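You operate a simulated robot arm through the tools that you are given. There is no shell and no other tool. Be economical: measure what you need, move in short steps, check, and stop when the job is done.

The job below is to be done with a simulated robot arm. You get a single attempt, and the scene is never put back.

TASK
Unwind the old yarn, then wind on green yarn to the length on the card.
Fine: press reset once between; the clip goes in the catch; leave the knob on wind.

Only the result counts: the job must be done as asked and must still hold three seconds after the hand-in. Knocking over, shifting, dropping, spilling or breaking anything else fails it.

THE ROBOT
A 7-joint arm with a two-finger parallel gripper, fixed in place. Base frame: the origin is at the foot of the arm, x ahead of it, y to its left, z up; the work surface is at about z = 800. Readings come in mm, degrees, newtons and seconds.
With the tool pointing down near the work surface it reaches from about 300 to 700 mm from the base axis. Its first joint turns from -66.0 to 66.0 degrees. Payload 1.57 kg.
Tool frame: the origin (TCP) lies between the finger pads and is the grasp point; the fingertips stand 30 mm ahead of it; z points along the fingers, y is the line along which they close. Largest opening 110 mm; finger width 24, thickness 12; the body of the gripper, 48 by 112 mm, starts 78 mm behind the TCP.
Orientation is that of the tool frame in the base frame, as [roll, pitch, yaw] about the fixed x, y, z axes, in that order (R = Rz(yaw) Ry(pitch) Rx(roll)). With the fingers straight down and closing along the base's y, the tool's x points along the base's -x, its y along +y and its z along -z.

THE INTERFACE
- The arm moves only by the tool play_rows. Its argument "series" is a list of rows, each a list of 7 numbers: the shift along the tool's x, y, z in units of 200 mm (1.0 is 200 mm), then the turn, a rotation vector about the tool's x, y, z in units of 45 degrees (1.0 is 45 degrees), then the gripper command, from -1 (fully open) to 1 (shut), values between in proportion. In form: [[tx, ty, tz, wx, wy, wz, claw], ...]. A call has 1 to 20 rows; each row is the pose to reach, as a shift and turn from the pose commanded when the call began, along the tool's axes at that moment. A call with a number of a shift or a turn outside -1 to 1 is refused whole. A row lasts 0.2 s, in which the tool goes at most 50 mm and 8.6 degrees; a call with a longer step from one row to the next is refused whole, and so is a gripper value outside its range. A pose out of reach is approached as far as the arm can. The call stops where the force on the tool passes 40 N (or 10 N more than at its start, if that is more) or the arm is blocked; 0.2 s more then pass. Each finger travels about 108 mm/s and halts on what it meets, pressing with about 28 N; the grip force reading is that of the motor and also rises with nothing between the fingers. The clock runs only during rows and for 0.2 s after the last one: add rows that repeat a pose to give the fingers time. The reply holds the time, the measured pose of the TCP, the force on the tool along the base axes, the opening and the grip force, in the units named above and with some noise, with the torque about the TCP (base axes, N m) and any sound that the robot's microphone picked up, and new pictures: "views" is both (left out), scene, wrist or none.
- Cameras (640 x 400 px; columns grow to the right, rows downward): "scene" is fixed at [159.2, -414.9, 1387.6]; the picture's right is [0.77, -0.63, 0.00], its down [-0.47, -0.58, -0.66] and it looks along [0.42, 0.51, -0.75] (base axes); focal length 263 px, centre (320, 200). "wrist" rides on the gripper at [70, 16, -141] in the tool frame; the picture's right is [-0.23, 0.97, 0.00], its down [-0.86, -0.20, -0.48] and it looks along [-0.47, -0.11, 0.88] (tool axes); focal length 222 px, centre (320, 200). There is no depth. A picture from a camera that has moved, and an enlarged one, comes with that camera's place and axes in the base frame and with its lens. The place of the scene camera against the robot may be out by one fixed shift of up to 18 mm in any direction.
- close_up(camera, box): a new picture of the part [left, top, right, bottom] of that camera's present view, enlarged. The clock stands still meanwhile.
- job_done(): hands the job in; it is judged then, once.

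Work in short steps. Places have to be worked out from the pictures, the camera data and where the tool is seen: move nearer, look again, correct. Check each grasp and each placing, and mend what went wrong. You have 120 turns and 200 pictures in all, those below and enlarged ones among them. Open the gripper and draw the arm clear of the work before you hand the job in, unless the task says otherwise; then end with one line.

The tools are called after ">>>" by a JSON object that holds its "method" and its "body". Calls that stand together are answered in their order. play_rows: Moves the arm, as the interface text tells. Its arguments: {"type":"object","properties":{"series":{"type":"array","items":{"type":"array","items":{"type":"number"}}},"views":{"type":"string","enum":["both","scene","wrist","none"]}},"required":["series"]} The other tools are called the same way: close_up (camera, box) takes an enlarged picture of a part of a camera's view; job_done () hands the job in.

At the start:

```text
time_s: 0.0
position: [325.1, 128.8, 1103.7]
tcp_rot: [180.0, 0.0, 179.9]
wrist_force: [-0.9, -0.6, 0.9]
torque: [0.02, 0.01, 0.0]
finger_gap: 110.0
grasp_force: 0.1
```

scene: 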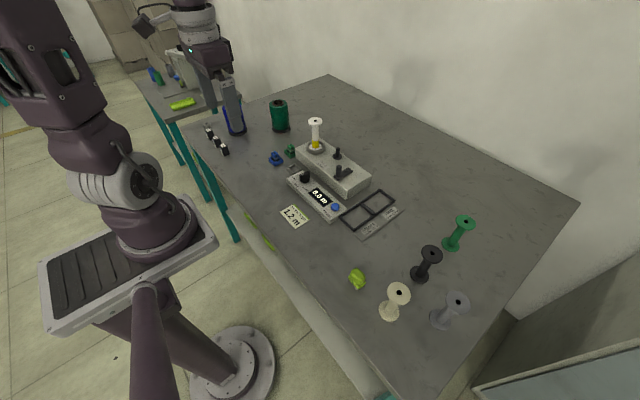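
wrist: 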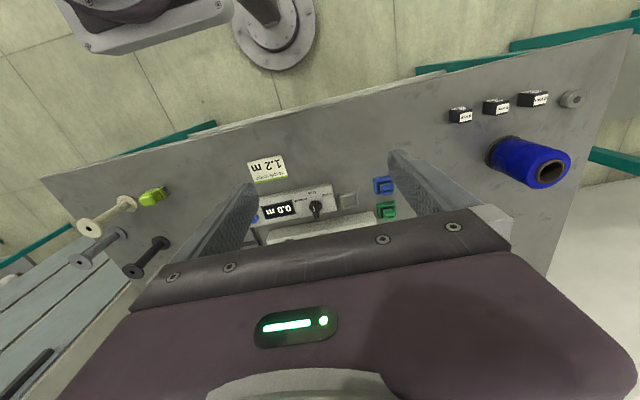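

I'll look closely at the device and the things around it first.

>>> {"method": "close_up", "body": {"camera": "scene", "box": [260, 100, 420, 250]}}

>>> {"method": "close_up", "body": {"camera": "scene", "box": [190, 80, 310, 180]}}

>>> {"method": "close_up", "body": {"camera": "scene", "box": [330, 200, 490, 340]}}

>>> {"method": "close_up", "body": {"camera": "wrist", "box": [230, 80, 430, 250]}}

```text
2.67 times, centred on (340, 175) of scene
camera zoom: at [159.2, -414.9, 1387.6], right [0.77, -0.63, 0.0], down [-0.47, -0.58, -0.66], along [0.42, 0.51, -0.75], focal length 702 px, centre (267, 267)
```

zoom: 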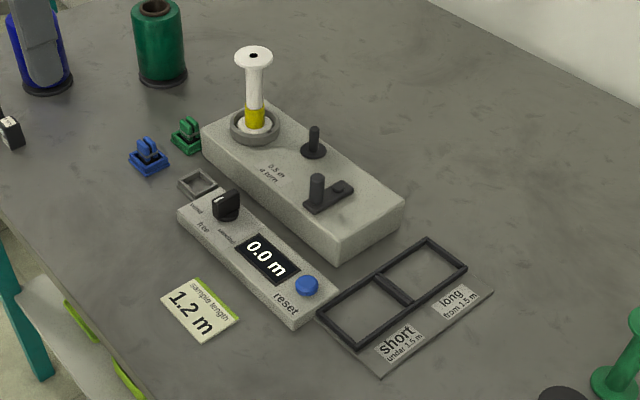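

```text
4.00 times, centred on (250, 130) of scene
camera zoom: at [159.2, -414.9, 1387.6], right [0.77, -0.63, 0.0], down [-0.47, -0.58, -0.66], along [0.42, 0.51, -0.75], focal length 1053 px, centre (600, 480)
```

zoom: 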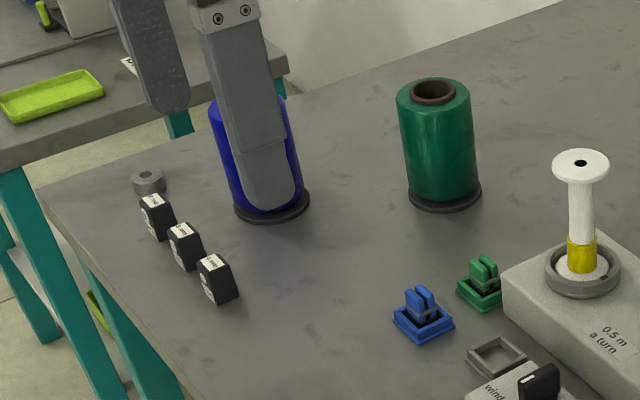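

```text
2.86 times, centred on (410, 270) of scene
camera zoom: at [159.2, -414.9, 1387.6], right [0.77, -0.63, 0.0], down [-0.47, -0.58, -0.66], along [0.42, 0.51, -0.75], focal length 752 px, centre (63, 0)
```

zoom: 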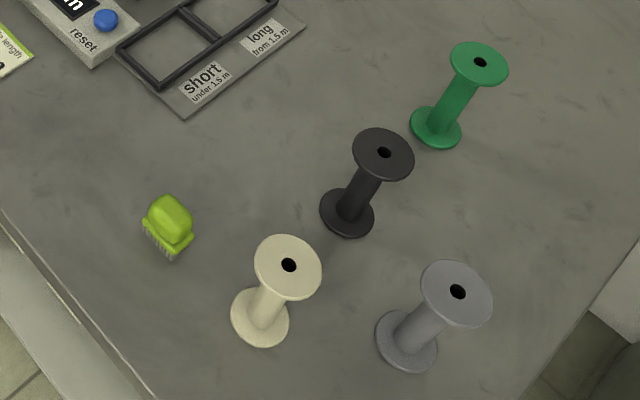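

```text
2.35 times, centred on (330, 165) of wrist
camera zoom: at [256.5, 146.0, 1245.4], right [0.23, 0.97, 0.0], down [0.86, -0.2, 0.48], along [0.47, -0.11, -0.88], focal length 523 px, centre (296, 282)
```

zoom: 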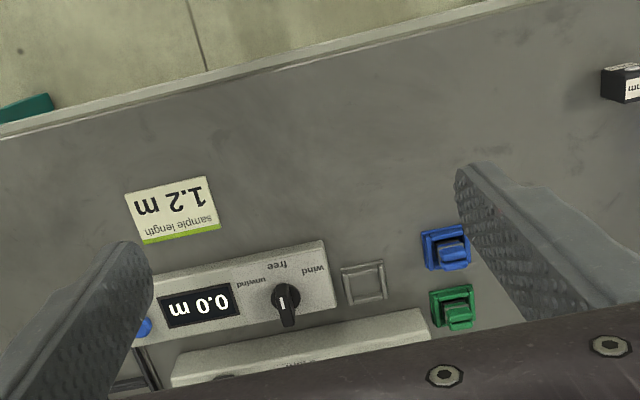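

The device is a winder with a crank at 0.5 m per turn, a knob marked wind/free/unwind, a reset button, a catch frame and the clips. I'll move over it for a better wrist view.

>>> {"method": "play_rows", "body": {"series": [[-0.05, -0.14, 0.05, 0, 0, 0, -1], [-0.11, -0.28, 0.1, 0, 0, 0, -1], [-0.17, -0.42, 0.15, 0, 0, 0, -1], [-0.225, -0.545, 0.2, 0, 0, 0, -1], [-0.225, -0.545, 0.2, 0, 0, 0, -1]]}}

>>> {"method": "close_up", "body": {"camera": "scene", "box": [195, 110, 255, 160]}}

>>> {"method": "close_up", "body": {"camera": "wrist", "box": [200, 50, 440, 200]}}

```text
time_s: 1.2
position: [370.1, 21.2, 1064.7]
tcp_rot: [179.9, 0.0, 179.9]
wrist_force: [0.6, 1.0, 1.0]
torque: [0.01, 0.01, 0.01]
finger_gap: 110.0
grasp_force: 0.1
camera wrist: at [301.5, 36.9, 1205.5], right [0.23, 0.97, 0.0], down [0.86, -0.2, 0.48], along [0.47, -0.11, -0.88], focal length 222 px, centre (320, 200)
```

scene: 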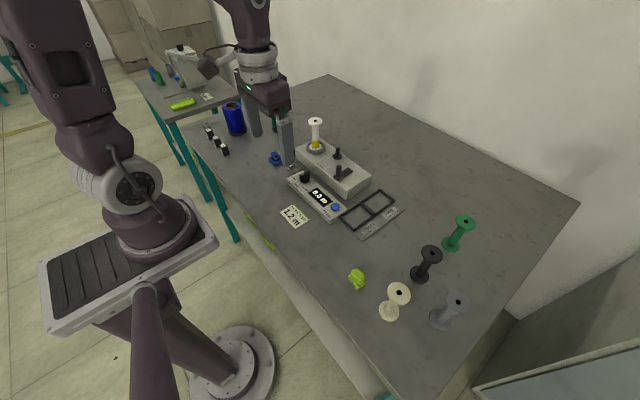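
wrist: 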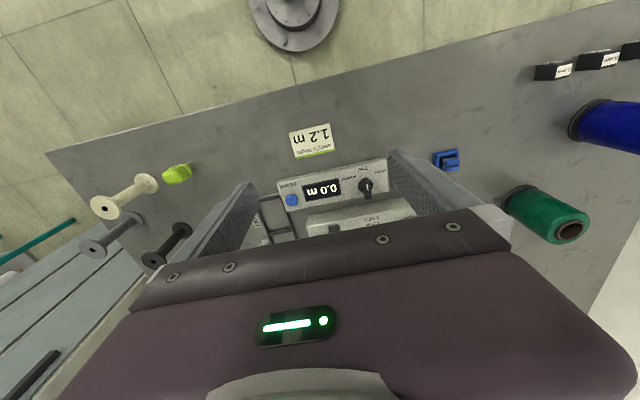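

```text
8.00 times, centred on (225, 135) of scene
camera zoom: at [159.2, -414.9, 1387.6], right [0.77, -0.63, 0.0], down [-0.47, -0.58, -0.66], along [0.42, 0.51, -0.75], focal length 2105 px, centre (1080, 720)
```

zoom: 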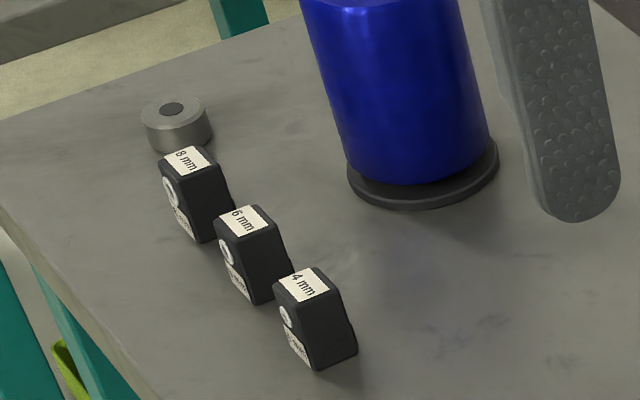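

```text
2.67 times, centred on (320, 125) of wrist
camera zoom: at [301.5, 36.9, 1205.5], right [0.23, 0.97, 0.0], down [0.86, -0.2, 0.48], along [0.47, -0.11, -0.88], focal length 592 px, centre (320, 400)
```

zoom: 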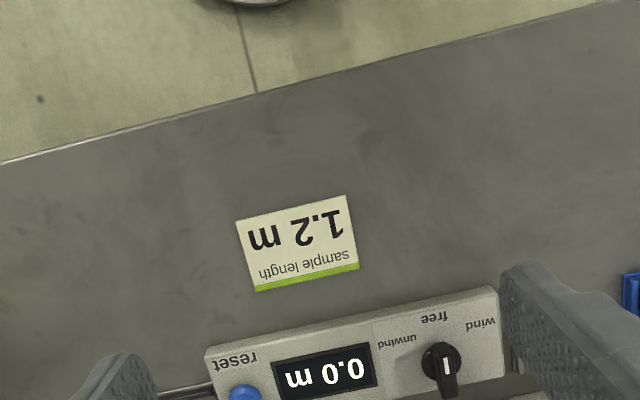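

I need to see the crank and spindle, so I'll move further out over the device at the same height.

>>> {"method": "play_rows", "body": {"series": [[-0.2, 0, 0, 0, 0, 0, -1], [-0.4, 0, 0, 0, 0, 0, -1], [-0.6, 0, 0, 0, 0, 0, -1], [-0.8, 0, 0, 0, 0, 0, -1], [-0.85, 0, 0, 0, 0, 0, -1], [-0.85, 0, 0, 0, 0, 0, -1]], "views": "wrist"}}

>>> {"method": "close_up", "body": {"camera": "wrist", "box": [220, 30, 500, 205]}}

```text
time_s: 2.6
position: [538.9, 20.4, 1064.5]
tcp_rot: [-180.0, 0.0, 179.9]
wrist_force: [0.6, -0.7, -0.7]
torque: [0.0, 0.0, -0.02]
finger_gap: 110.1
grasp_force: 0.1
camera wrist: at [470.9, 37.4, 1206.5], right [0.23, 0.97, 0.0], down [0.86, -0.2, 0.48], along [0.47, -0.11, -0.88], focal length 222 px, centre (320, 200)
```

wrist: 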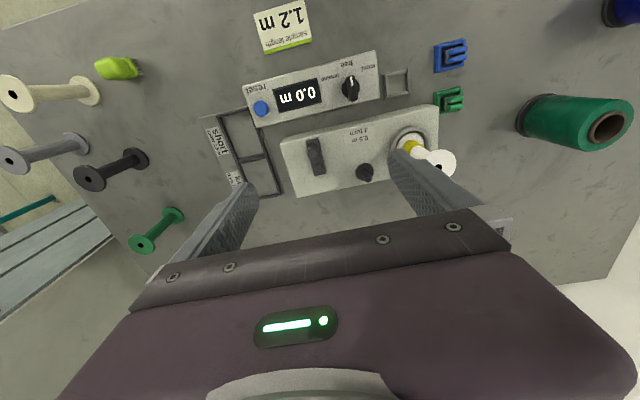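

```text
2.29 times, centred on (360, 118) of wrist
camera zoom: at [470.9, 37.4, 1206.5], right [0.23, 0.97, 0.0], down [0.86, -0.2, 0.48], along [0.47, -0.11, -0.88], focal length 508 px, centre (229, 389)
```

zoom: 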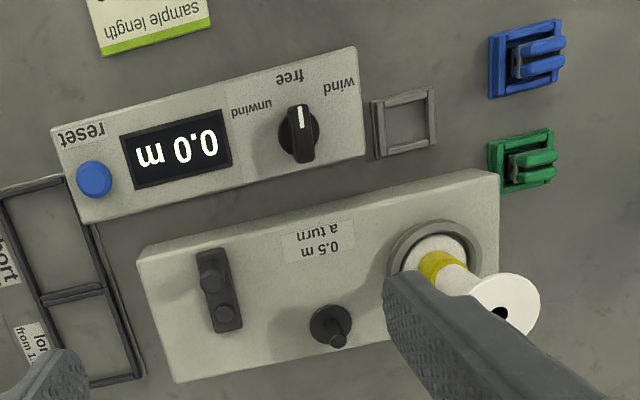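

>>> {"method": "close_up", "body": {"camera": "wrist", "box": [280, 110, 400, 200]}}

>>> {"method": "close_up", "body": {"camera": "scene", "box": [310, 130, 390, 200]}}

>>> {"method": "close_up", "body": {"camera": "wrist", "box": [370, 30, 480, 120]}}

```text
4.44 times, centred on (340, 155) of wrist
camera zoom: at [470.9, 37.4, 1206.5], right [0.23, 0.97, 0.0], down [0.86, -0.2, 0.48], along [0.47, -0.11, -0.88], focal length 987 px, centre (231, 400)
```

zoom: 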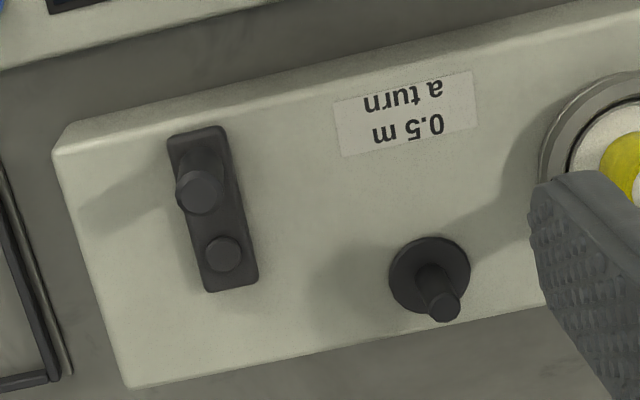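

```text
5.71 times, centred on (350, 165) of scene
camera zoom: at [159.3, -414.9, 1387.6], right [0.77, -0.63, 0.0], down [-0.47, -0.58, -0.66], along [0.42, 0.51, -0.75], focal length 1504 px, centre (149, 400)
```

zoom: 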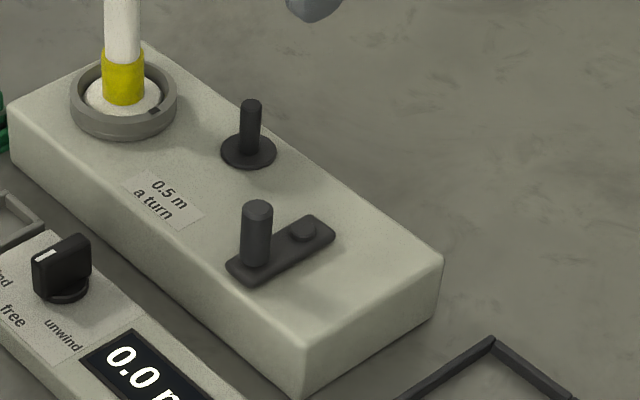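

```text
4.44 times, centred on (425, 75) of wrist
camera zoom: at [470.9, 37.4, 1206.5], right [0.23, 0.97, 0.0], down [0.86, -0.2, 0.48], along [0.47, -0.11, -0.88], focal length 987 px, centre (-147, 756)
```

zoom: 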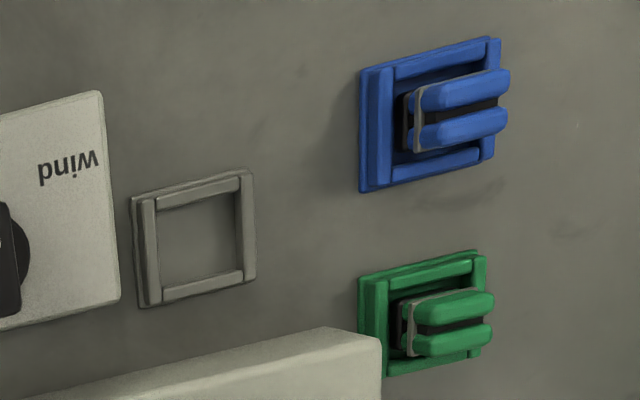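

From the two views I place the main parts as follows:

| Part | Position (mm) |
|---|---|
| Knob bar | about (494, 79), top at z 850 |
| Crank hub | (596, 4) |
| Crank pin | (562, 4), top at z 892 |
| Bobbin | (591, 157) |

I'm moving above the knob with the gripper partly closed.

>>> {"method": "play_rows", "body": {"series": [[0.06, 0.08, 0.16, 0, 0, 0, 0.2], [0.12, 0.16, 0.32, 0, 0, 0, 0.2], [0.18, 0.24, 0.48, 0, 0, 0, 0.2], [0.2245, 0.293, 0.645, 0, 0, 0, 0.2], [0.2245, 0.293, 0.645, 0, 0, 0, 0.2]]}}

>>> {"method": "close_up", "body": {"camera": "wrist", "box": [220, 30, 460, 200]}}

>>> {"method": "close_up", "body": {"camera": "scene", "box": [270, 110, 370, 200]}}

```text
time_s: 3.8
position: [495.3, 77.5, 936.7]
tcp_rot: [-179.9, 0.0, 180.0]
wrist_force: [0.0, -0.8, 0.0]
torque: [0.0, -0.01, 0.01]
finger_gap: 44.1
grasp_force: 0.0
camera wrist: at [426.7, 94.7, 1079.0], right [0.23, 0.97, 0.0], down [0.86, -0.2, 0.48], along [0.47, -0.11, -0.88], focal length 222 px, centre (320, 200)
```

scene: 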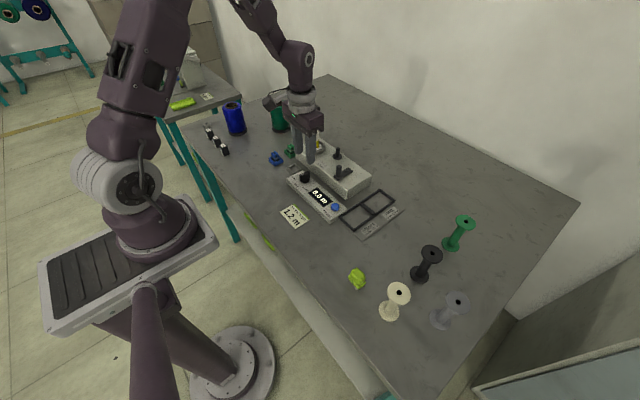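
wrist: 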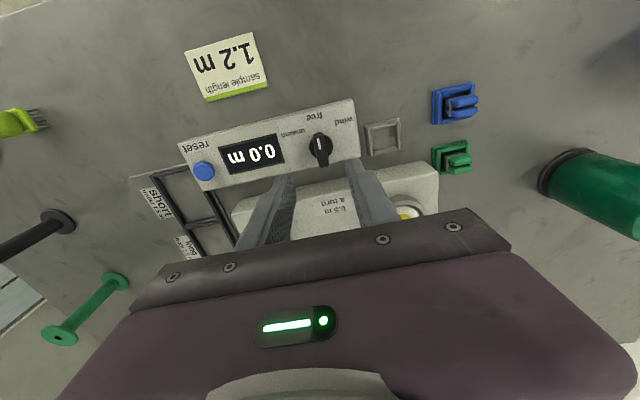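

```text
2.35 times, centred on (340, 115) of wrist
camera zoom: at [426.7, 94.7, 1079.0], right [0.23, 0.97, 0.0], down [0.86, -0.2, 0.48], along [0.47, -0.11, -0.88], focal length 523 px, centre (273, 400)
```

zoom: 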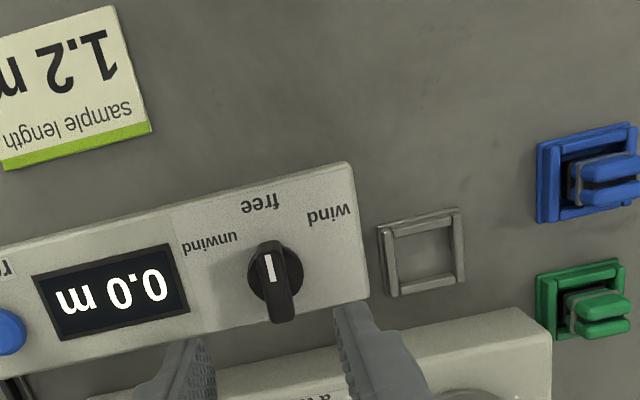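

```text
4.44 times, centred on (320, 155) of scene
camera zoom: at [159.2, -414.9, 1387.6], right [0.77, -0.63, 0.0], down [-0.47, -0.58, -0.66], along [0.42, 0.51, -0.75], focal length 1170 px, centre (320, 400)
```

zoom: 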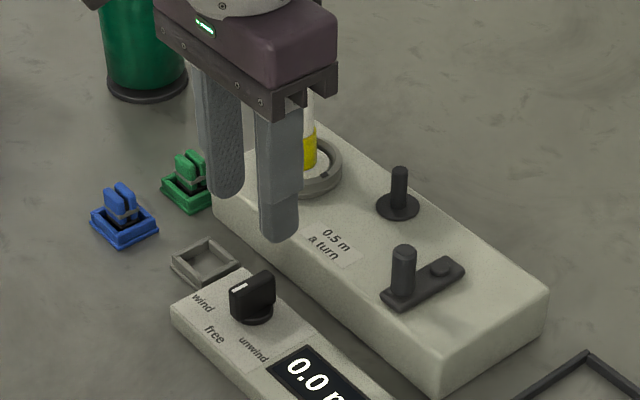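

The knob bar sits at about x 493, y 80, z 822–850 and the panel top is at about 816. I'll descend to TCP z 862 and close on the bar.

>>> {"method": "play_rows", "body": {"series": [[0, 0.004, 0.15, 0, 0, 0, 0.2], [0, 0.004, 0.3, 0, 0, 0, 0.2], [0, 0.004, 0.37, 0, 0, 0, 0.2], [0, 0.004, 0.37, 0, 0, 0, 1], [0, 0.004, 0.37, 0, 0, 0, 1], [0, 0.004, 0.37, 0, 0, 0, 1]]}}

>>> {"method": "close_up", "body": {"camera": "scene", "box": [270, 130, 350, 200]}}

```text
time_s: 5.2
position: [495.1, 79.8, 860.7]
tcp_rot: [-180.0, 0.0, 179.9]
wrist_force: [-3.0, 6.2, -8.6]
torque: [0.11, -0.85, -0.02]
finger_gap: 12.0
grasp_force: 29.3
camera wrist: at [426.5, 96.5, 1002.7], right [0.23, 0.97, 0.0], down [0.86, -0.2, 0.48], along [0.47, -0.11, -0.88], focal length 222 px, centre (320, 200)
```

scene: 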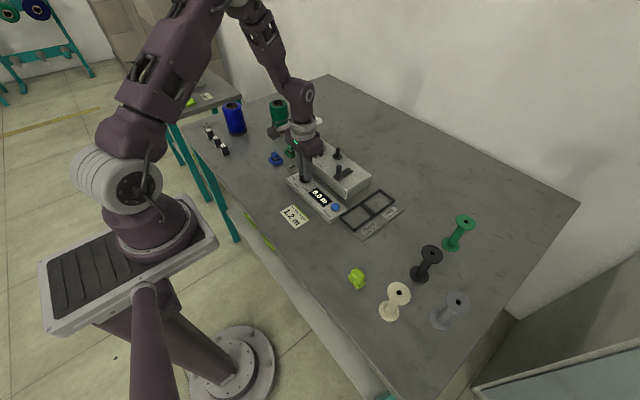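
wrist: 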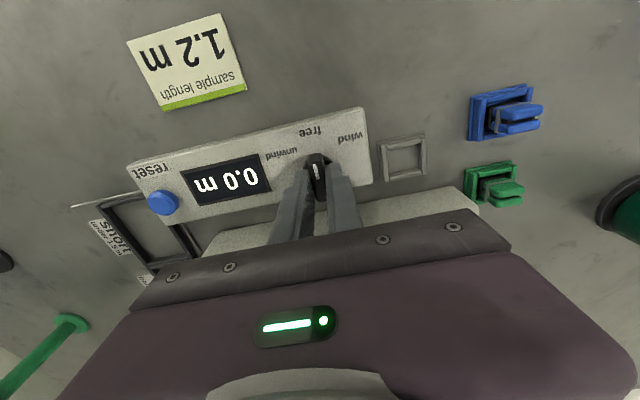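

```text
5.71 times, centred on (310, 165) of scene
camera zoom: at [159.3, -414.7, 1387.6], right [0.77, -0.63, 0.0], down [-0.47, -0.58, -0.66], along [0.42, 0.51, -0.75], focal length 1504 px, centre (377, 400)
```

zoom: 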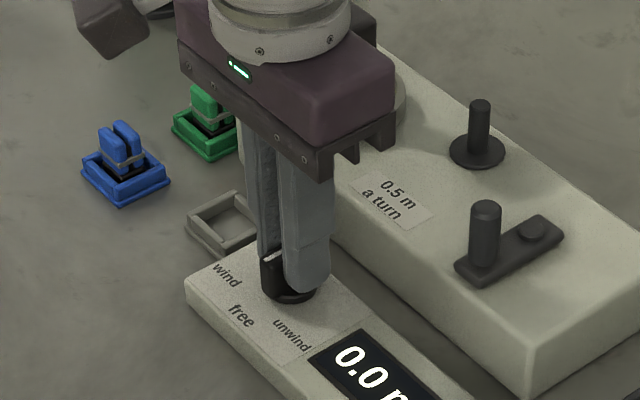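

The bar is gripped at 12 mm wide. I'll turn it 45° towards unwind, which is counterclockwise from above.

>>> {"method": "play_rows", "body": {"series": [[0, 0, 0, 0, 0, -0.14, 1], [0, 0, 0, 0, 0, -0.28, 1], [0, 0, 0, 0, 0, -0.42, 1], [0, 0, 0, 0, 0, -0.56, 1], [0, 0, 0, 0, 0, -0.7, 1], [0, 0, 0, 0, 0, -0.84, 1], [0, 0, 0, 0, 0, -1, 1], [0, 0, 0, 0, 0, -1, 1]], "views": "none"}}

>>> {"method": "close_up", "body": {"camera": "scene", "box": [270, 130, 350, 200]}}

```text
time_s: 6.8
position: [494.3, 82.1, 860.8]
tcp_rot: [179.8, 0.0, -136.0]
wrist_force: [-4.3, 4.1, 5.7]
torque: [0.03, -0.2, 0.0]
finger_gap: 11.7
grasp_force: 29.1
stopped in row 8: the force on the tool passed its limit at 41 N (the readings are from after the stop); the commanded pose is now the measured one
```

```text
5.71 times, centred on (310, 165) of scene
camera zoom: at [159.0, -414.8, 1387.6], right [0.77, -0.63, 0.0], down [-0.47, -0.58, -0.66], along [0.42, 0.51, -0.75], focal length 1504 px, centre (377, 400)
```

zoom: 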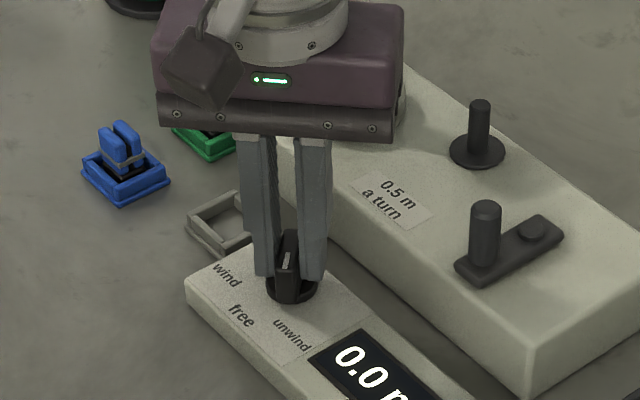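

The pointer now aims at "unwind". I'll release, rise, and turn the gripper back.

>>> {"method": "play_rows", "body": {"series": [[0, 0, 0, 0, 0, 0, 0.5], [0, 0, 0, 0, 0, 0, 0.5], [0, 0, -0.15, 0, 0, 0, 0.5], [0, 0, -0.35, 0, 0, 0.15, 0.5], [0, 0, -0.4, 0, 0, 0.3, 0.5], [0, 0, -0.4, 0, 0, 0.45, 0.5], [0, 0, -0.4, 0, 0, 0.6, 0.5], [0, 0, -0.4, 0, 0, 0.75, 0.5], [0, 0, -0.4, 0, 0, 0.9, 0.5], [0, 0, -0.4, 0, 0, 0.978, 0.5], [0, 0, -0.4, 0, 0, 0.978, 0.5]], "views": "wrist"}}

>>> {"method": "close_up", "body": {"camera": "wrist", "box": [220, 30, 460, 200]}}

```text
time_s: 9.2
position: [494.4, 81.2, 941.0]
tcp_rot: [179.9, -0.1, -179.9]
wrist_force: [0.6, -1.0, 0.8]
torque: [-0.01, -0.04, 0.01]
finger_gap: 27.7
grasp_force: 0.0
camera wrist: at [426.5, 97.6, 1083.1], right [0.23, 0.97, 0.0], down [0.86, -0.2, 0.48], along [0.46, -0.11, -0.88], focal length 222 px, centre (320, 200)
```

wrist: 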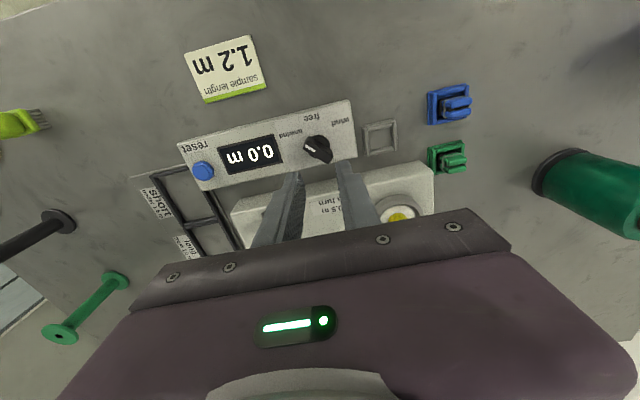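

```text
2.35 times, centred on (340, 115) of wrist
camera zoom: at [426.5, 97.6, 1083.1], right [0.23, 0.97, 0.0], down [0.86, -0.2, 0.48], along [0.46, -0.11, -0.88], focal length 523 px, centre (273, 400)
```

zoom: 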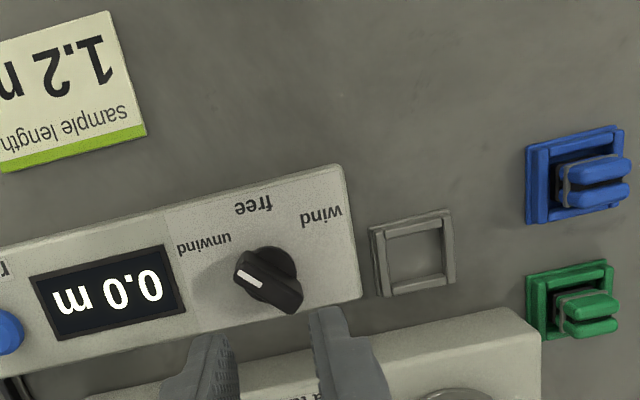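

The knob is set to unwind. Next I'll go over the crank pin, around (562, 4).

>>> {"method": "play_rows", "body": {"series": [[-0.085, -0.1, -0.1, 0, 0, 0, 0.2], [-0.17, -0.2, -0.1, 0, 0, 0, 0.2], [-0.26, -0.3, -0.1, 0, 0, 0, 0.2], [-0.338, -0.386, -0.1, 0, 0, 0, 0.2], [-0.338, -0.386, -0.1, 0, 0, 0, 0.2]]}}

>>> {"method": "close_up", "body": {"camera": "wrist", "box": [260, 100, 420, 210]}}

>>> {"method": "close_up", "body": {"camera": "scene", "box": [290, 110, 390, 200]}}

```text
time_s: 10.4
position: [564.1, 3.9, 961.0]
tcp_rot: [179.8, -0.3, -179.8]
wrist_force: [0.3, -0.1, 0.7]
torque: [0.0, -0.03, 0.03]
finger_gap: 44.0
grasp_force: 0.0
camera wrist: at [495.7, 19.2, 1103.3], right [0.23, 0.97, 0.0], down [0.86, -0.2, 0.48], along [0.46, -0.11, -0.88], focal length 222 px, centre (320, 200)
```

scene: 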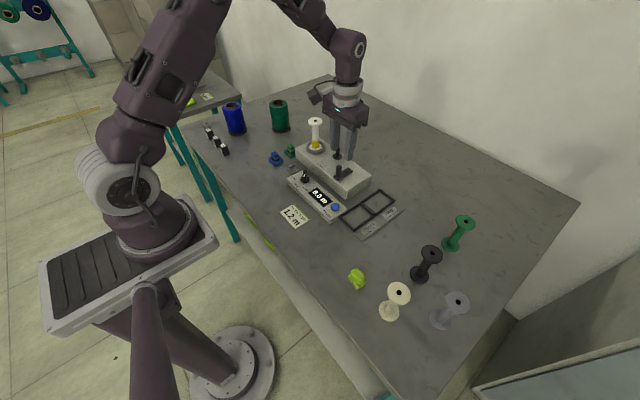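
wrist: 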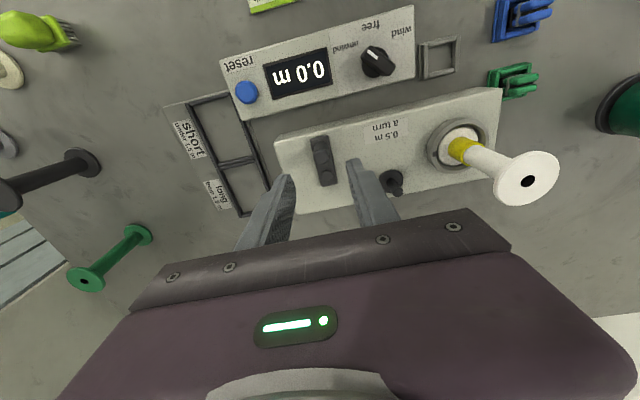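

```text
3.64 times, centred on (340, 155) of wrist
camera zoom: at [495.7, 19.2, 1103.3], right [0.23, 0.97, 0.0], down [0.86, -0.2, 0.48], along [0.46, -0.11, -0.88], focal length 808 px, centre (247, 364)
```

zoom: 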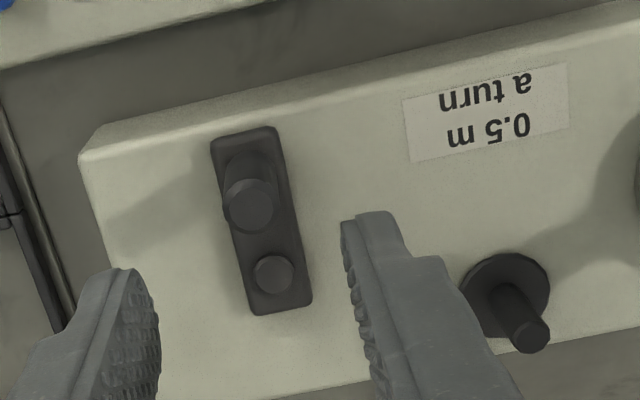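

```text
4.44 times, centred on (340, 155) of scene
camera zoom: at [159.2, -414.9, 1387.6], right [0.77, -0.63, 0.0], down [-0.47, -0.58, -0.66], along [0.42, 0.51, -0.75], focal length 1170 px, centre (231, 400)
```

zoom: 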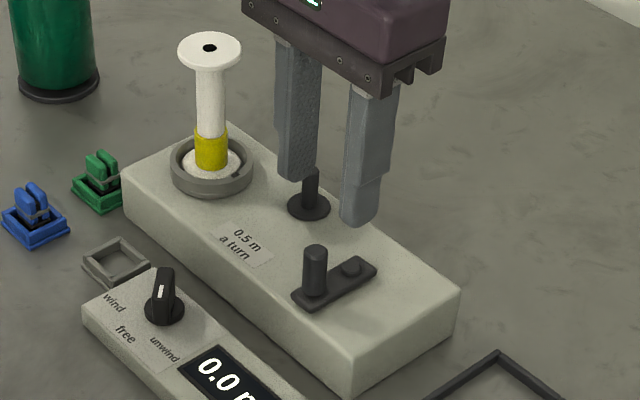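

The pin is at about (563, 4.5), the hub at (598, 4.3), so the crank radius is 35. I'll descend so the tips are near z 861, then grip the pin.

>>> {"method": "play_rows", "body": {"series": [[0.005, 0.003, 0.15, 0, 0, 0, 0.2], [0.005, 0.003, 0.3, 0, 0, 0, 0.2], [0.005, 0.003, 0.35, 0, 0, 0, 0.2], [0.005, 0.003, 0.35, 0, 0, 0, 1], [0.005, 0.003, 0.35, 0, 0, 0, 1], [0.005, 0.003, 0.35, 0, 0, 0, 1]], "views": "none"}}

>>> {"method": "close_up", "body": {"camera": "scene", "box": [290, 110, 390, 200]}}

```text
time_s: 11.8
position: [562.9, 4.1, 890.6]
tcp_rot: [180.0, -0.1, 180.0]
wrist_force: [1.0, -0.4, -5.7]
torque: [-0.59, -0.3, 0.0]
finger_gap: 15.1
grasp_force: 31.2
```

```text
4.44 times, centred on (340, 155) of scene
camera zoom: at [159.3, -414.9, 1387.6], right [0.77, -0.63, 0.0], down [-0.47, -0.58, -0.66], along [0.42, 0.51, -0.75], focal length 1170 px, centre (231, 400)
```

zoom: 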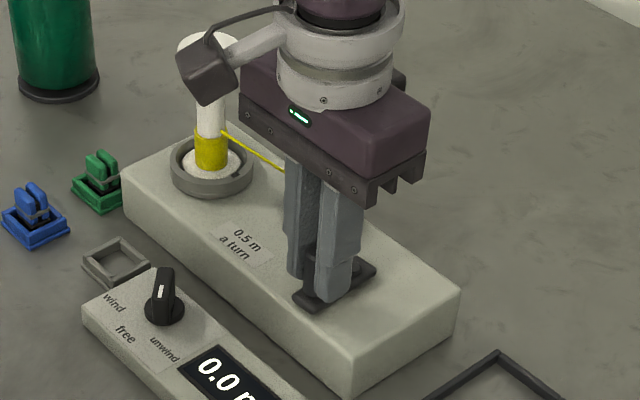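

The pin is held at 15 mm, and a yellow strand now runs from the bobbin to the guide post. I'll try 60° clockwise and watch the result.

>>> {"method": "play_rows", "body": {"series": [[-0.0027, 0.0304, 0, 0, 0, 0, 1], [-0.0105, 0.0599, 0, 0, 0, 0, 1], [-0.0234, 0.0875, 0, 0, 0, 0, 1], [-0.041, 0.1125, 0, 0, 0, 0, 1], [-0.0625, 0.134, 0, 0, 0, 0, 1], [-0.0875, 0.1516, 0, 0, 0, 0, 1], [-0.0875, 0.1516, 0, 0, 0, 0, 1]], "views": "none"}}

>>> {"method": "close_up", "body": {"camera": "scene", "box": [280, 120, 390, 220]}}

```text
time_s: 13.4
position: [579.8, 35.1, 890.1]
tcp_rot: [179.8, -0.1, -179.9]
wrist_force: [1.7, -4.1, 9.5]
torque: [-0.61, 0.65, -0.01]
finger_gap: 15.2
grasp_force: 31.4
```

```text
4.00 times, centred on (335, 170) of scene
camera zoom: at [159.1, -415.0, 1387.6], right [0.77, -0.63, 0.0], down [-0.47, -0.58, -0.66], along [0.42, 0.51, -0.75], focal length 1053 px, centre (260, 320)
```

zoom: 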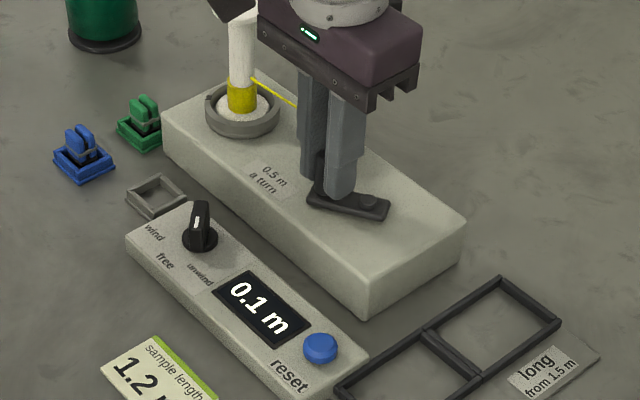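

Clockwise works: 60° shows 0.1 m. Now one full clockwise turn, then I'll check the bobbin.

>>> {"method": "play_rows", "body": {"series": [[-0.0571, 0.0208, 0, 0, 0, 0, 1], [-0.1179, 0.0208, 0, 0, 0, 0, 1], [-0.175, 0, 0, 0, 0, 0, 1], [-0.2216, -0.0391, 0, 0, 0, 0, 1], [-0.2519, -0.0917, 0, 0, 0, 0, 1], [-0.2625, -0.1516, 0, 0, 0, 0, 1], [-0.2519, -0.2114, 0, 0, 0, 0, 1], [-0.2216, -0.264, 0, 0, 0, 0, 1], [-0.175, -0.3031, 0, 0, 0, 0, 1], [-0.1179, -0.3239, 0, 0, 0, 0, 1], [-0.0571, -0.3239, 0, 0, 0, 0, 1], [0, -0.3031, 0, 0, 0, 0, 1], [0.0466, -0.264, 0, 0, 0, 0, 1], [0.077, -0.2114, 0, 0, 0, 0, 1], [0.0875, -0.1516, 0, 0, 0, 0, 1], [0.077, -0.0917, 0, 0, 0, 0, 1], [0.0466, -0.0391, 0, 0, 0, 0, 1], [0, 0, 0, 0, 0, 0, 1], [0, 0, 0, 0, 0, 0, 1]], "views": "none"}}

>>> {"method": "close_up", "body": {"camera": "scene", "box": [280, 120, 390, 220]}}

```text
time_s: 17.4
position: [580.1, 33.1, 889.7]
tcp_rot: [179.9, -0.1, -179.9]
wrist_force: [-0.6, -0.7, 19.6]
torque: [-0.59, 0.73, 0.0]
finger_gap: 15.2
grasp_force: 31.2
```

```text
4.00 times, centred on (335, 170) of scene
camera zoom: at [158.9, -414.9, 1387.6], right [0.77, -0.63, 0.0], down [-0.47, -0.58, -0.66], along [0.42, 0.51, -0.75], focal length 1053 px, centre (260, 320)
```

zoom: 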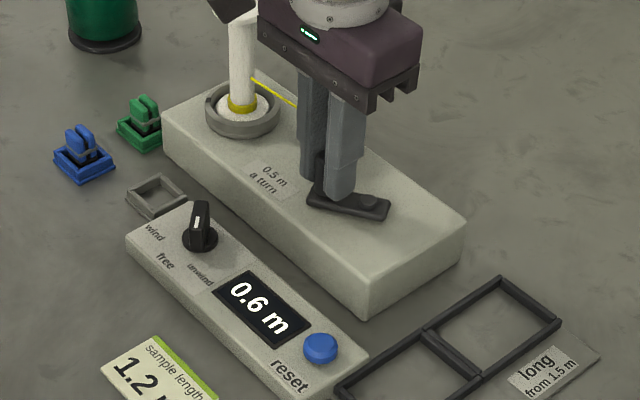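

The yellow band has shrunk to a third. I'll regrip to relieve the 20 N vertical force and crank another 300°.

>>> {"method": "play_rows", "body": {"series": [[0, 0, 0, 0, 0, 0, 0.5], [0, 0, 0, 0, 0, 0, 0.5], [0, 0, 0, 0, 0, 0, 1], [0, 0, 0, 0, 0, 0, 1], [-0.0571, 0.0208, 0, 0, 0, 0, 1], [-0.1179, 0.0208, 0, 0, 0, 0, 1], [-0.175, 0, 0, 0, 0, 0, 1], [-0.2216, -0.0391, 0, 0, 0, 0, 1], [-0.2519, -0.0917, 0, 0, 0, 0, 1], [-0.2625, -0.1516, 0, 0, 0, 0, 1], [-0.2519, -0.2114, 0, 0, 0, 0, 1], [-0.2216, -0.264, 0, 0, 0, 0, 1], [-0.175, -0.3031, 0, 0, 0, 0, 1], [-0.1179, -0.3239, 0, 0, 0, 0, 1], [-0.0571, -0.3239, 0, 0, 0, 0, 1], [0, -0.3031, 0, 0, 0, 0, 1], [0.0466, -0.264, 0, 0, 0, 0, 1], [0.077, -0.2114, 0, 0, 0, 0, 1], [0.0875, -0.1516, 0, 0, 0, 0, 1], [0.0875, -0.1516, 0, 0, 0, 0, 1]], "views": "none"}}

>>> {"method": "close_up", "body": {"camera": "scene", "box": [280, 120, 390, 220]}}

```text
time_s: 21.6
position: [563.5, 4.1, 891.6]
tcp_rot: [179.8, -0.1, 179.9]
wrist_force: [-5.3, -1.1, -4.6]
torque: [-0.57, 0.51, 0.01]
finger_gap: 14.9
grasp_force: 31.1
```

```text
4.00 times, centred on (335, 170) of scene
camera zoom: at [159.2, -414.9, 1387.6], right [0.77, -0.63, 0.0], down [-0.47, -0.58, -0.66], along [0.42, 0.51, -0.75], focal length 1053 px, centre (260, 320)
```

zoom: 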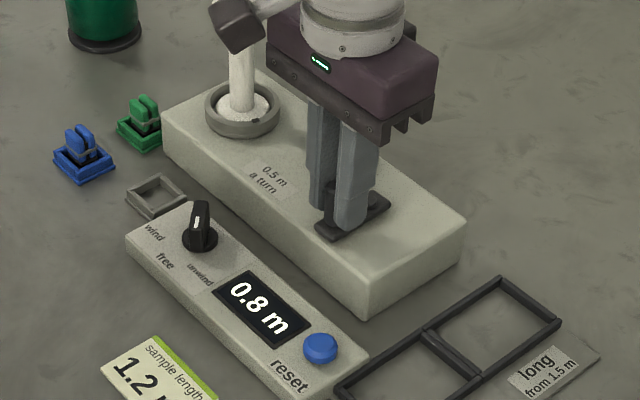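

The bobbin looks empty and the display stopped at 0.8. I'll release, rise, and move with closed fingers above the reset button at about (490, -64).

>>> {"method": "play_rows", "body": {"series": [[0, 0, 0, 0, 0, 0, 0.4], [0, 0, 0, 0, 0, 0, 0.4], [0, 0, -0.15, 0, 0, 0, 0.4], [0, 0, -0.35, 0, 0, 0, 0.4], [0.1, -0.1, -0.35, 0, 0, 0, 1], [0.2, -0.2, -0.3, 0, 0, 0, 1], [0.3, -0.3, -0.2, 0, 0, 0, 1], [0.3675, -0.34, -0.05, 0, 0, 0, 1], [0.3675, -0.34, -0.05, 0, 0, 0, 1]]}}

>>> {"method": "close_up", "body": {"camera": "scene", "box": [280, 110, 390, 220]}}

>>> {"method": "close_up", "body": {"camera": "wrist", "box": [240, 60, 440, 200]}}

```text
time_s: 23.6
position: [489.6, -62.6, 901.4]
tcp_rot: [179.9, -0.1, 180.0]
wrist_force: [1.2, -0.3, 0.7]
torque: [0.0, 0.0, 0.03]
finger_gap: 0.0
grasp_force: 20.9
camera wrist: at [420.1, -46.7, 1042.9], right [0.23, 0.97, 0.0], down [0.86, -0.2, 0.48], along [0.46, -0.11, -0.88], focal length 222 px, centre (320, 200)
```

scene: 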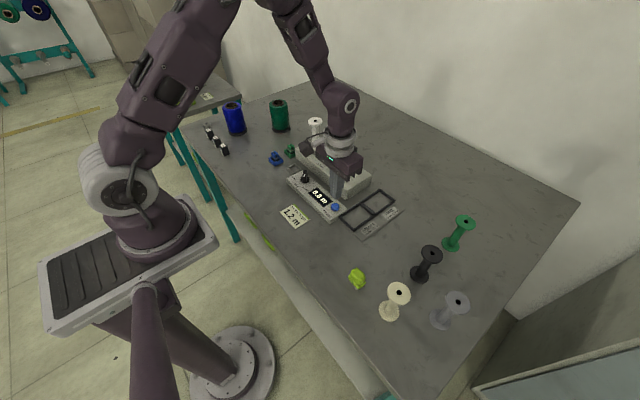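
wrist: 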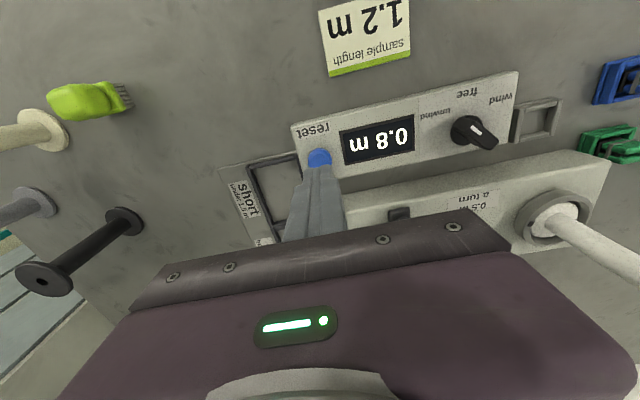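

```text
3.64 times, centred on (335, 165) of scene
camera zoom: at [159.2, -414.9, 1387.6], right [0.77, -0.63, 0.0], down [-0.47, -0.58, -0.66], along [0.42, 0.51, -0.75], focal length 957 px, centre (266, 327)
```

zoom: 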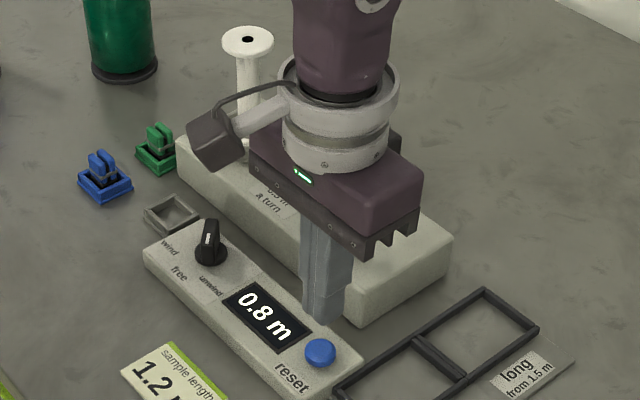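

```text
2.86 times, centred on (340, 130) of wrist
camera zoom: at [420.1, -46.7, 1042.9], right [0.23, 0.97, 0.0], down [0.86, -0.2, 0.48], along [0.46, -0.11, -0.88], focal length 635 px, centre (263, 400)
```

zoom: 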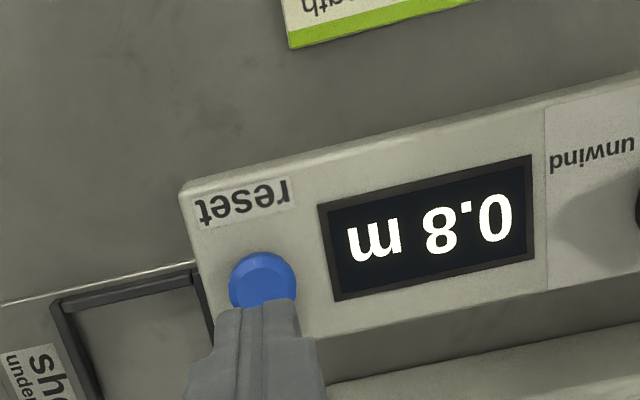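

The tip is aligned over the button. I'll press down slowly and monotonically.

>>> {"method": "play_rows", "body": {"series": [[0, -0.004, 0.1, 0, 0, 0, 1], [0, -0.004, 0.17, 0, 0, 0, 1], [0, -0.004, 0.19, 0, 0, 0, 1], [0, -0.004, 0.2, 0, 0, 0, 1], [0, -0.004, 0.21, 0, 0, 0, 1], [0, -0.004, 0.22, 0, 0, 0, 1], [0, -0.004, 0.23, 0, 0, 0, 1], [0, -0.004, 0.24, 0, 0, 0, 1]], "views": "none"}}

>>> {"method": "close_up", "body": {"camera": "scene", "box": [290, 150, 370, 220]}}

```text
time_s: 25.4
position: [488.1, -64.0, 853.8]
tcp_rot: [180.0, 0.1, -179.9]
wrist_force: [-0.7, 2.1, 35.7]
torque: [0.07, 0.11, 0.0]
finger_gap: 0.0
grasp_force: 21.4
heard: click
```

```text
5.71 times, centred on (330, 185) of scene
camera zoom: at [158.7, -414.8, 1387.7], right [0.77, -0.63, 0.0], down [-0.47, -0.58, -0.66], along [0.42, 0.51, -0.75], focal length 1504 px, centre (263, 286)
```

zoom: 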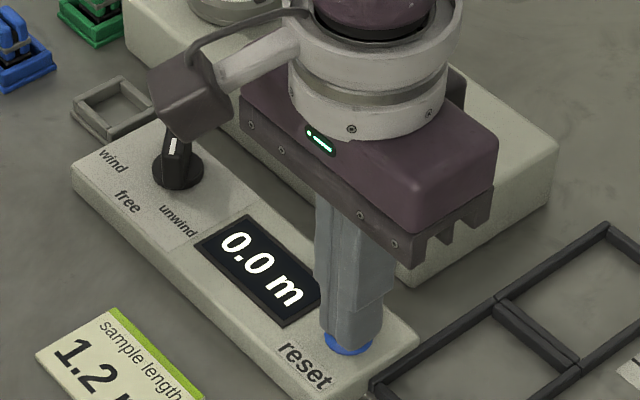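

Reset clicked and the display shows 0.0. I'll rise straight up and head toward the clips.

>>> {"method": "play_rows", "body": {"series": [[0, 0, -0.2, 0, 0, 0, 1], [0, 0, -0.4, 0, 0, 0, 1], [0, 0, -0.6, 0, 0, 0, 0.5], [0, 0.2, -0.73, 0, 0, 0, 0], [0, 0.4, -0.73, 0, 0, 0, 0], [0, 0.6, -0.73, 0, 0, 0, 0], [-0.1, 0.8, -0.73, 0, 0, 0, 0], [-0.2, 1.0, -0.73, 0, 0, 0, 0], [-0.2, 1.0, -0.73, 0, 0, 0, 0]], "views": "none"}}

>>> {"method": "play_rows", "body": {"series": [[-0.1, 0.15, 0, 0, 0, 0, 0], [-0.15, 0.3, 0, 0, 0, 0, 0], [-0.15, 0.4, 0, 0, 0, 0, 0], [-0.15, 0.4, 0, 0, 0, 0, 0]]}}

>>> {"method": "close_up", "body": {"camera": "wrist", "box": [260, 50, 420, 200]}}

>>> {"method": "close_up", "body": {"camera": "scene", "box": [250, 130, 320, 190]}}

```text
time_s: 27.4
position: [528.2, 136.7, 996.8]
tcp_rot: [179.9, -0.1, -180.0]
wrist_force: [-0.4, 0.0, 0.3]
torque: [0.0, -0.01, 0.0]
finger_gap: 55.3
grasp_force: 0.0
```

```text
time_s: 28.4
position: [558.2, 215.0, 998.0]
tcp_rot: [179.9, -0.1, 180.0]
wrist_force: [1.8, -0.6, -0.3]
torque: [0.0, -0.02, 0.0]
finger_gap: 55.0
grasp_force: 0.0
camera wrist: at [489.7, 230.9, 1140.3], right [0.23, 0.97, 0.0], down [0.86, -0.2, 0.48], along [0.46, -0.11, -0.88], focal length 222 px, centre (320, 200)
```

scene: 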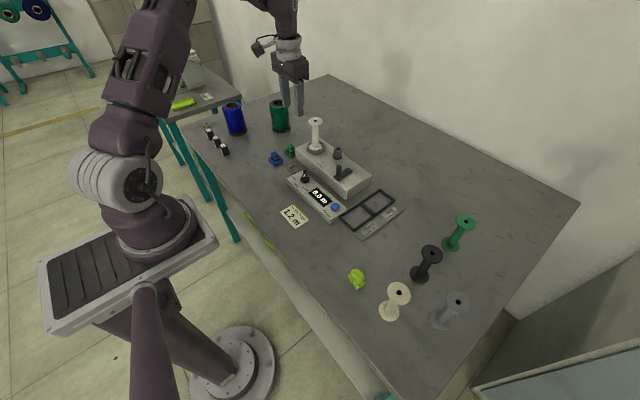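
wrist: 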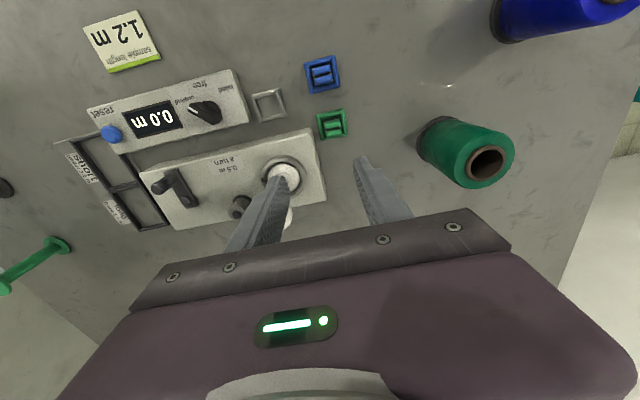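

```text
2.67 times, centred on (340, 125) of wrist
camera zoom: at [489.7, 230.9, 1140.3], right [0.23, 0.97, 0.0], down [0.86, -0.2, 0.48], along [0.46, -0.11, -0.88], focal length 592 px, centre (267, 400)
```

zoom: 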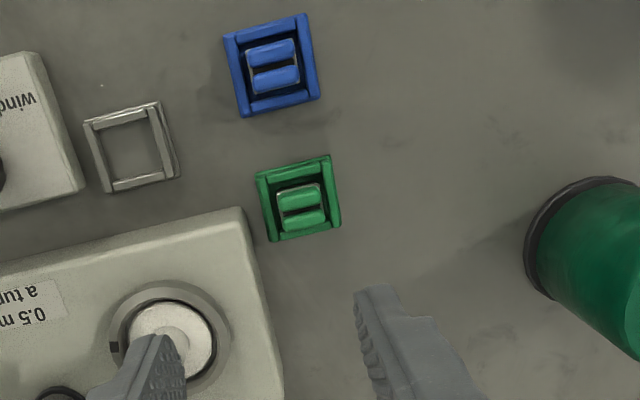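

```text
6.67 times, centred on (285, 160) of scene
camera zoom: at [159.3, -414.9, 1387.6], right [0.77, -0.63, 0.0], down [-0.47, -0.58, -0.66], along [0.42, 0.51, -0.75], focal length 1754 px, centre (553, 467)
```

zoom: 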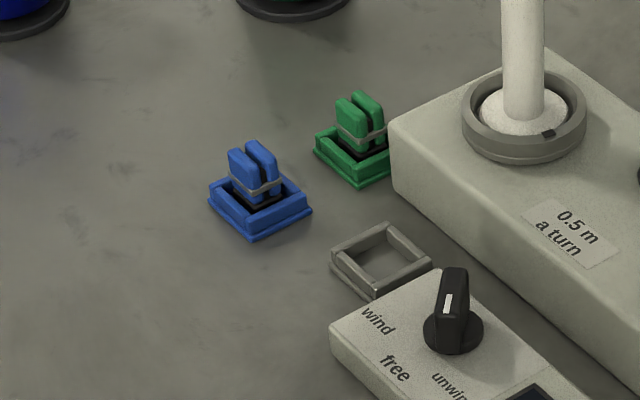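

The clip is at about (550, 234), aligned with the base axes and close to the body end at about y 204. I'll go lower above it for a precise look.

>>> {"method": "play_rows", "body": {"series": [[0.05, 0.05, 0.1, 0, 0, 0, 0.45], [0.05, 0.1, 0.24, 0, 0, 0, 0.45], [0.05, 0.105, 0.34, 0, 0, 0, 0.45], [0.05, 0.105, 0.34, 0, 0, 0, 0.45]]}}

>>> {"method": "close_up", "body": {"camera": "wrist", "box": [250, 90, 410, 220]}}

>>> {"method": "close_up", "body": {"camera": "scene", "box": [260, 90, 340, 170]}}

```text
time_s: 29.4
position: [548.6, 236.4, 929.5]
tcp_rot: [179.9, -0.1, 180.0]
wrist_force: [-0.6, 0.6, 0.6]
torque: [0.0, -0.03, -0.02]
finger_gap: 30.0
grasp_force: 0.1
camera wrist: at [480.2, 253.1, 1071.2], right [0.23, 0.97, 0.0], down [0.86, -0.2, 0.48], along [0.46, -0.11, -0.88], focal length 222 px, centre (320, 200)
```

scene: 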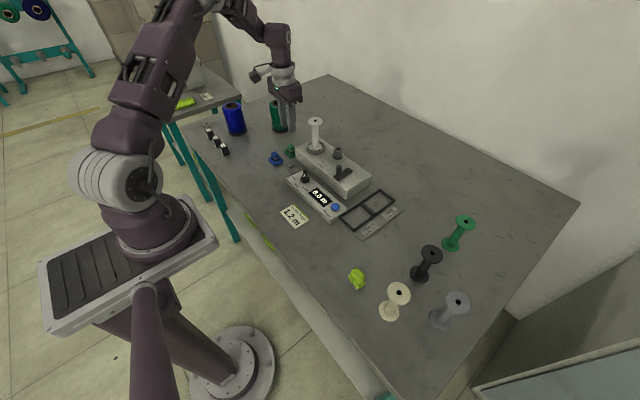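
wrist: 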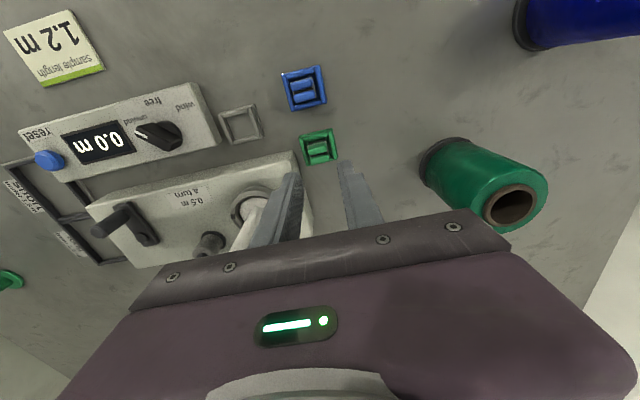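

```text
3.08 times, centred on (330, 155) of wrist
camera zoom: at [480.2, 253.1, 1071.2], right [0.23, 0.97, 0.0], down [0.86, -0.2, 0.48], along [0.46, -0.11, -0.88], focal length 684 px, centre (289, 338)
```

zoom: 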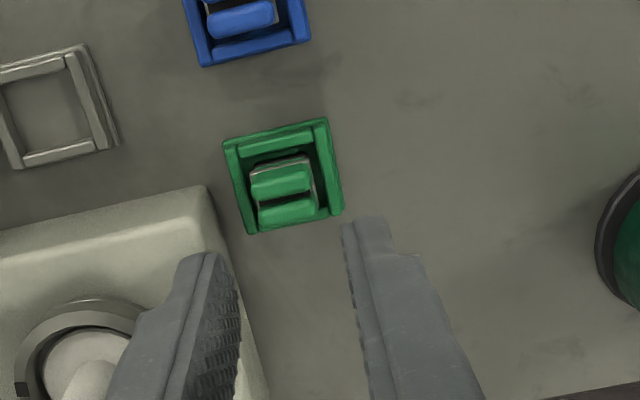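

```text
5.00 times, centred on (300, 130) of scene
camera zoom: at [159.2, -414.9, 1387.6], right [0.77, -0.63, 0.0], down [-0.47, -0.58, -0.66], along [0.42, 0.51, -0.75], focal length 1316 px, centre (420, 550)
```

zoom: 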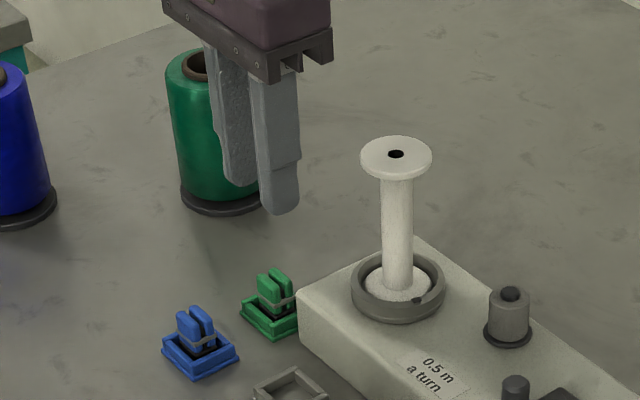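

The guide post looks different, with a grey sleeve on it. I'll check that and the table corner.

>>> {"method": "close_up", "body": {"camera": "scene", "box": [310, 130, 380, 190]}}

>>> {"method": "close_up", "body": {"camera": "scene", "box": [195, 110, 255, 160]}}

```text
6.67 times, centred on (345, 160) of scene
camera zoom: at [159.2, -414.9, 1387.6], right [0.77, -0.63, 0.0], down [-0.47, -0.58, -0.66], along [0.42, 0.51, -0.75], focal length 1754 px, centre (153, 467)
```

zoom: 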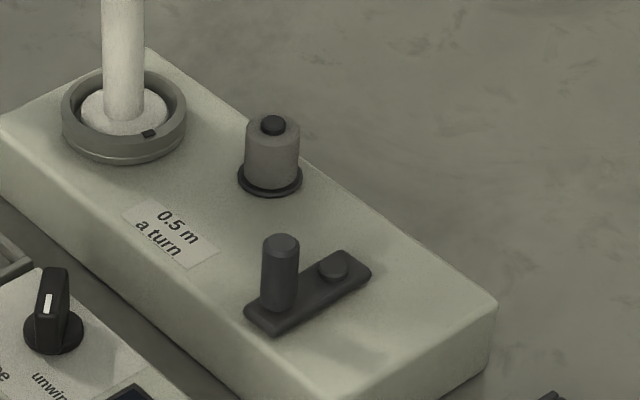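

```text
8.00 times, centred on (225, 135) of scene
camera zoom: at [159.2, -414.9, 1387.6], right [0.77, -0.63, 0.0], down [-0.47, -0.58, -0.66], along [0.42, 0.51, -0.75], focal length 2105 px, centre (1080, 720)
```

zoom: 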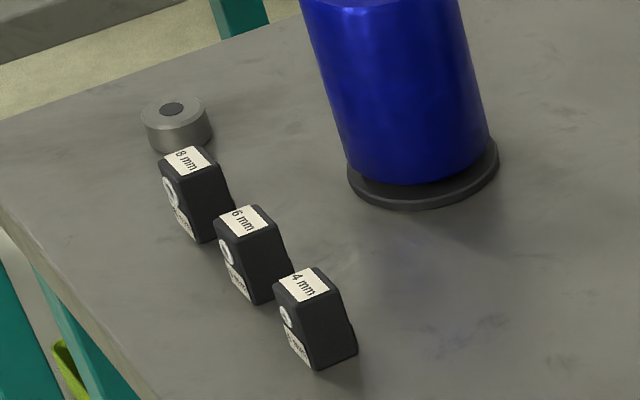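

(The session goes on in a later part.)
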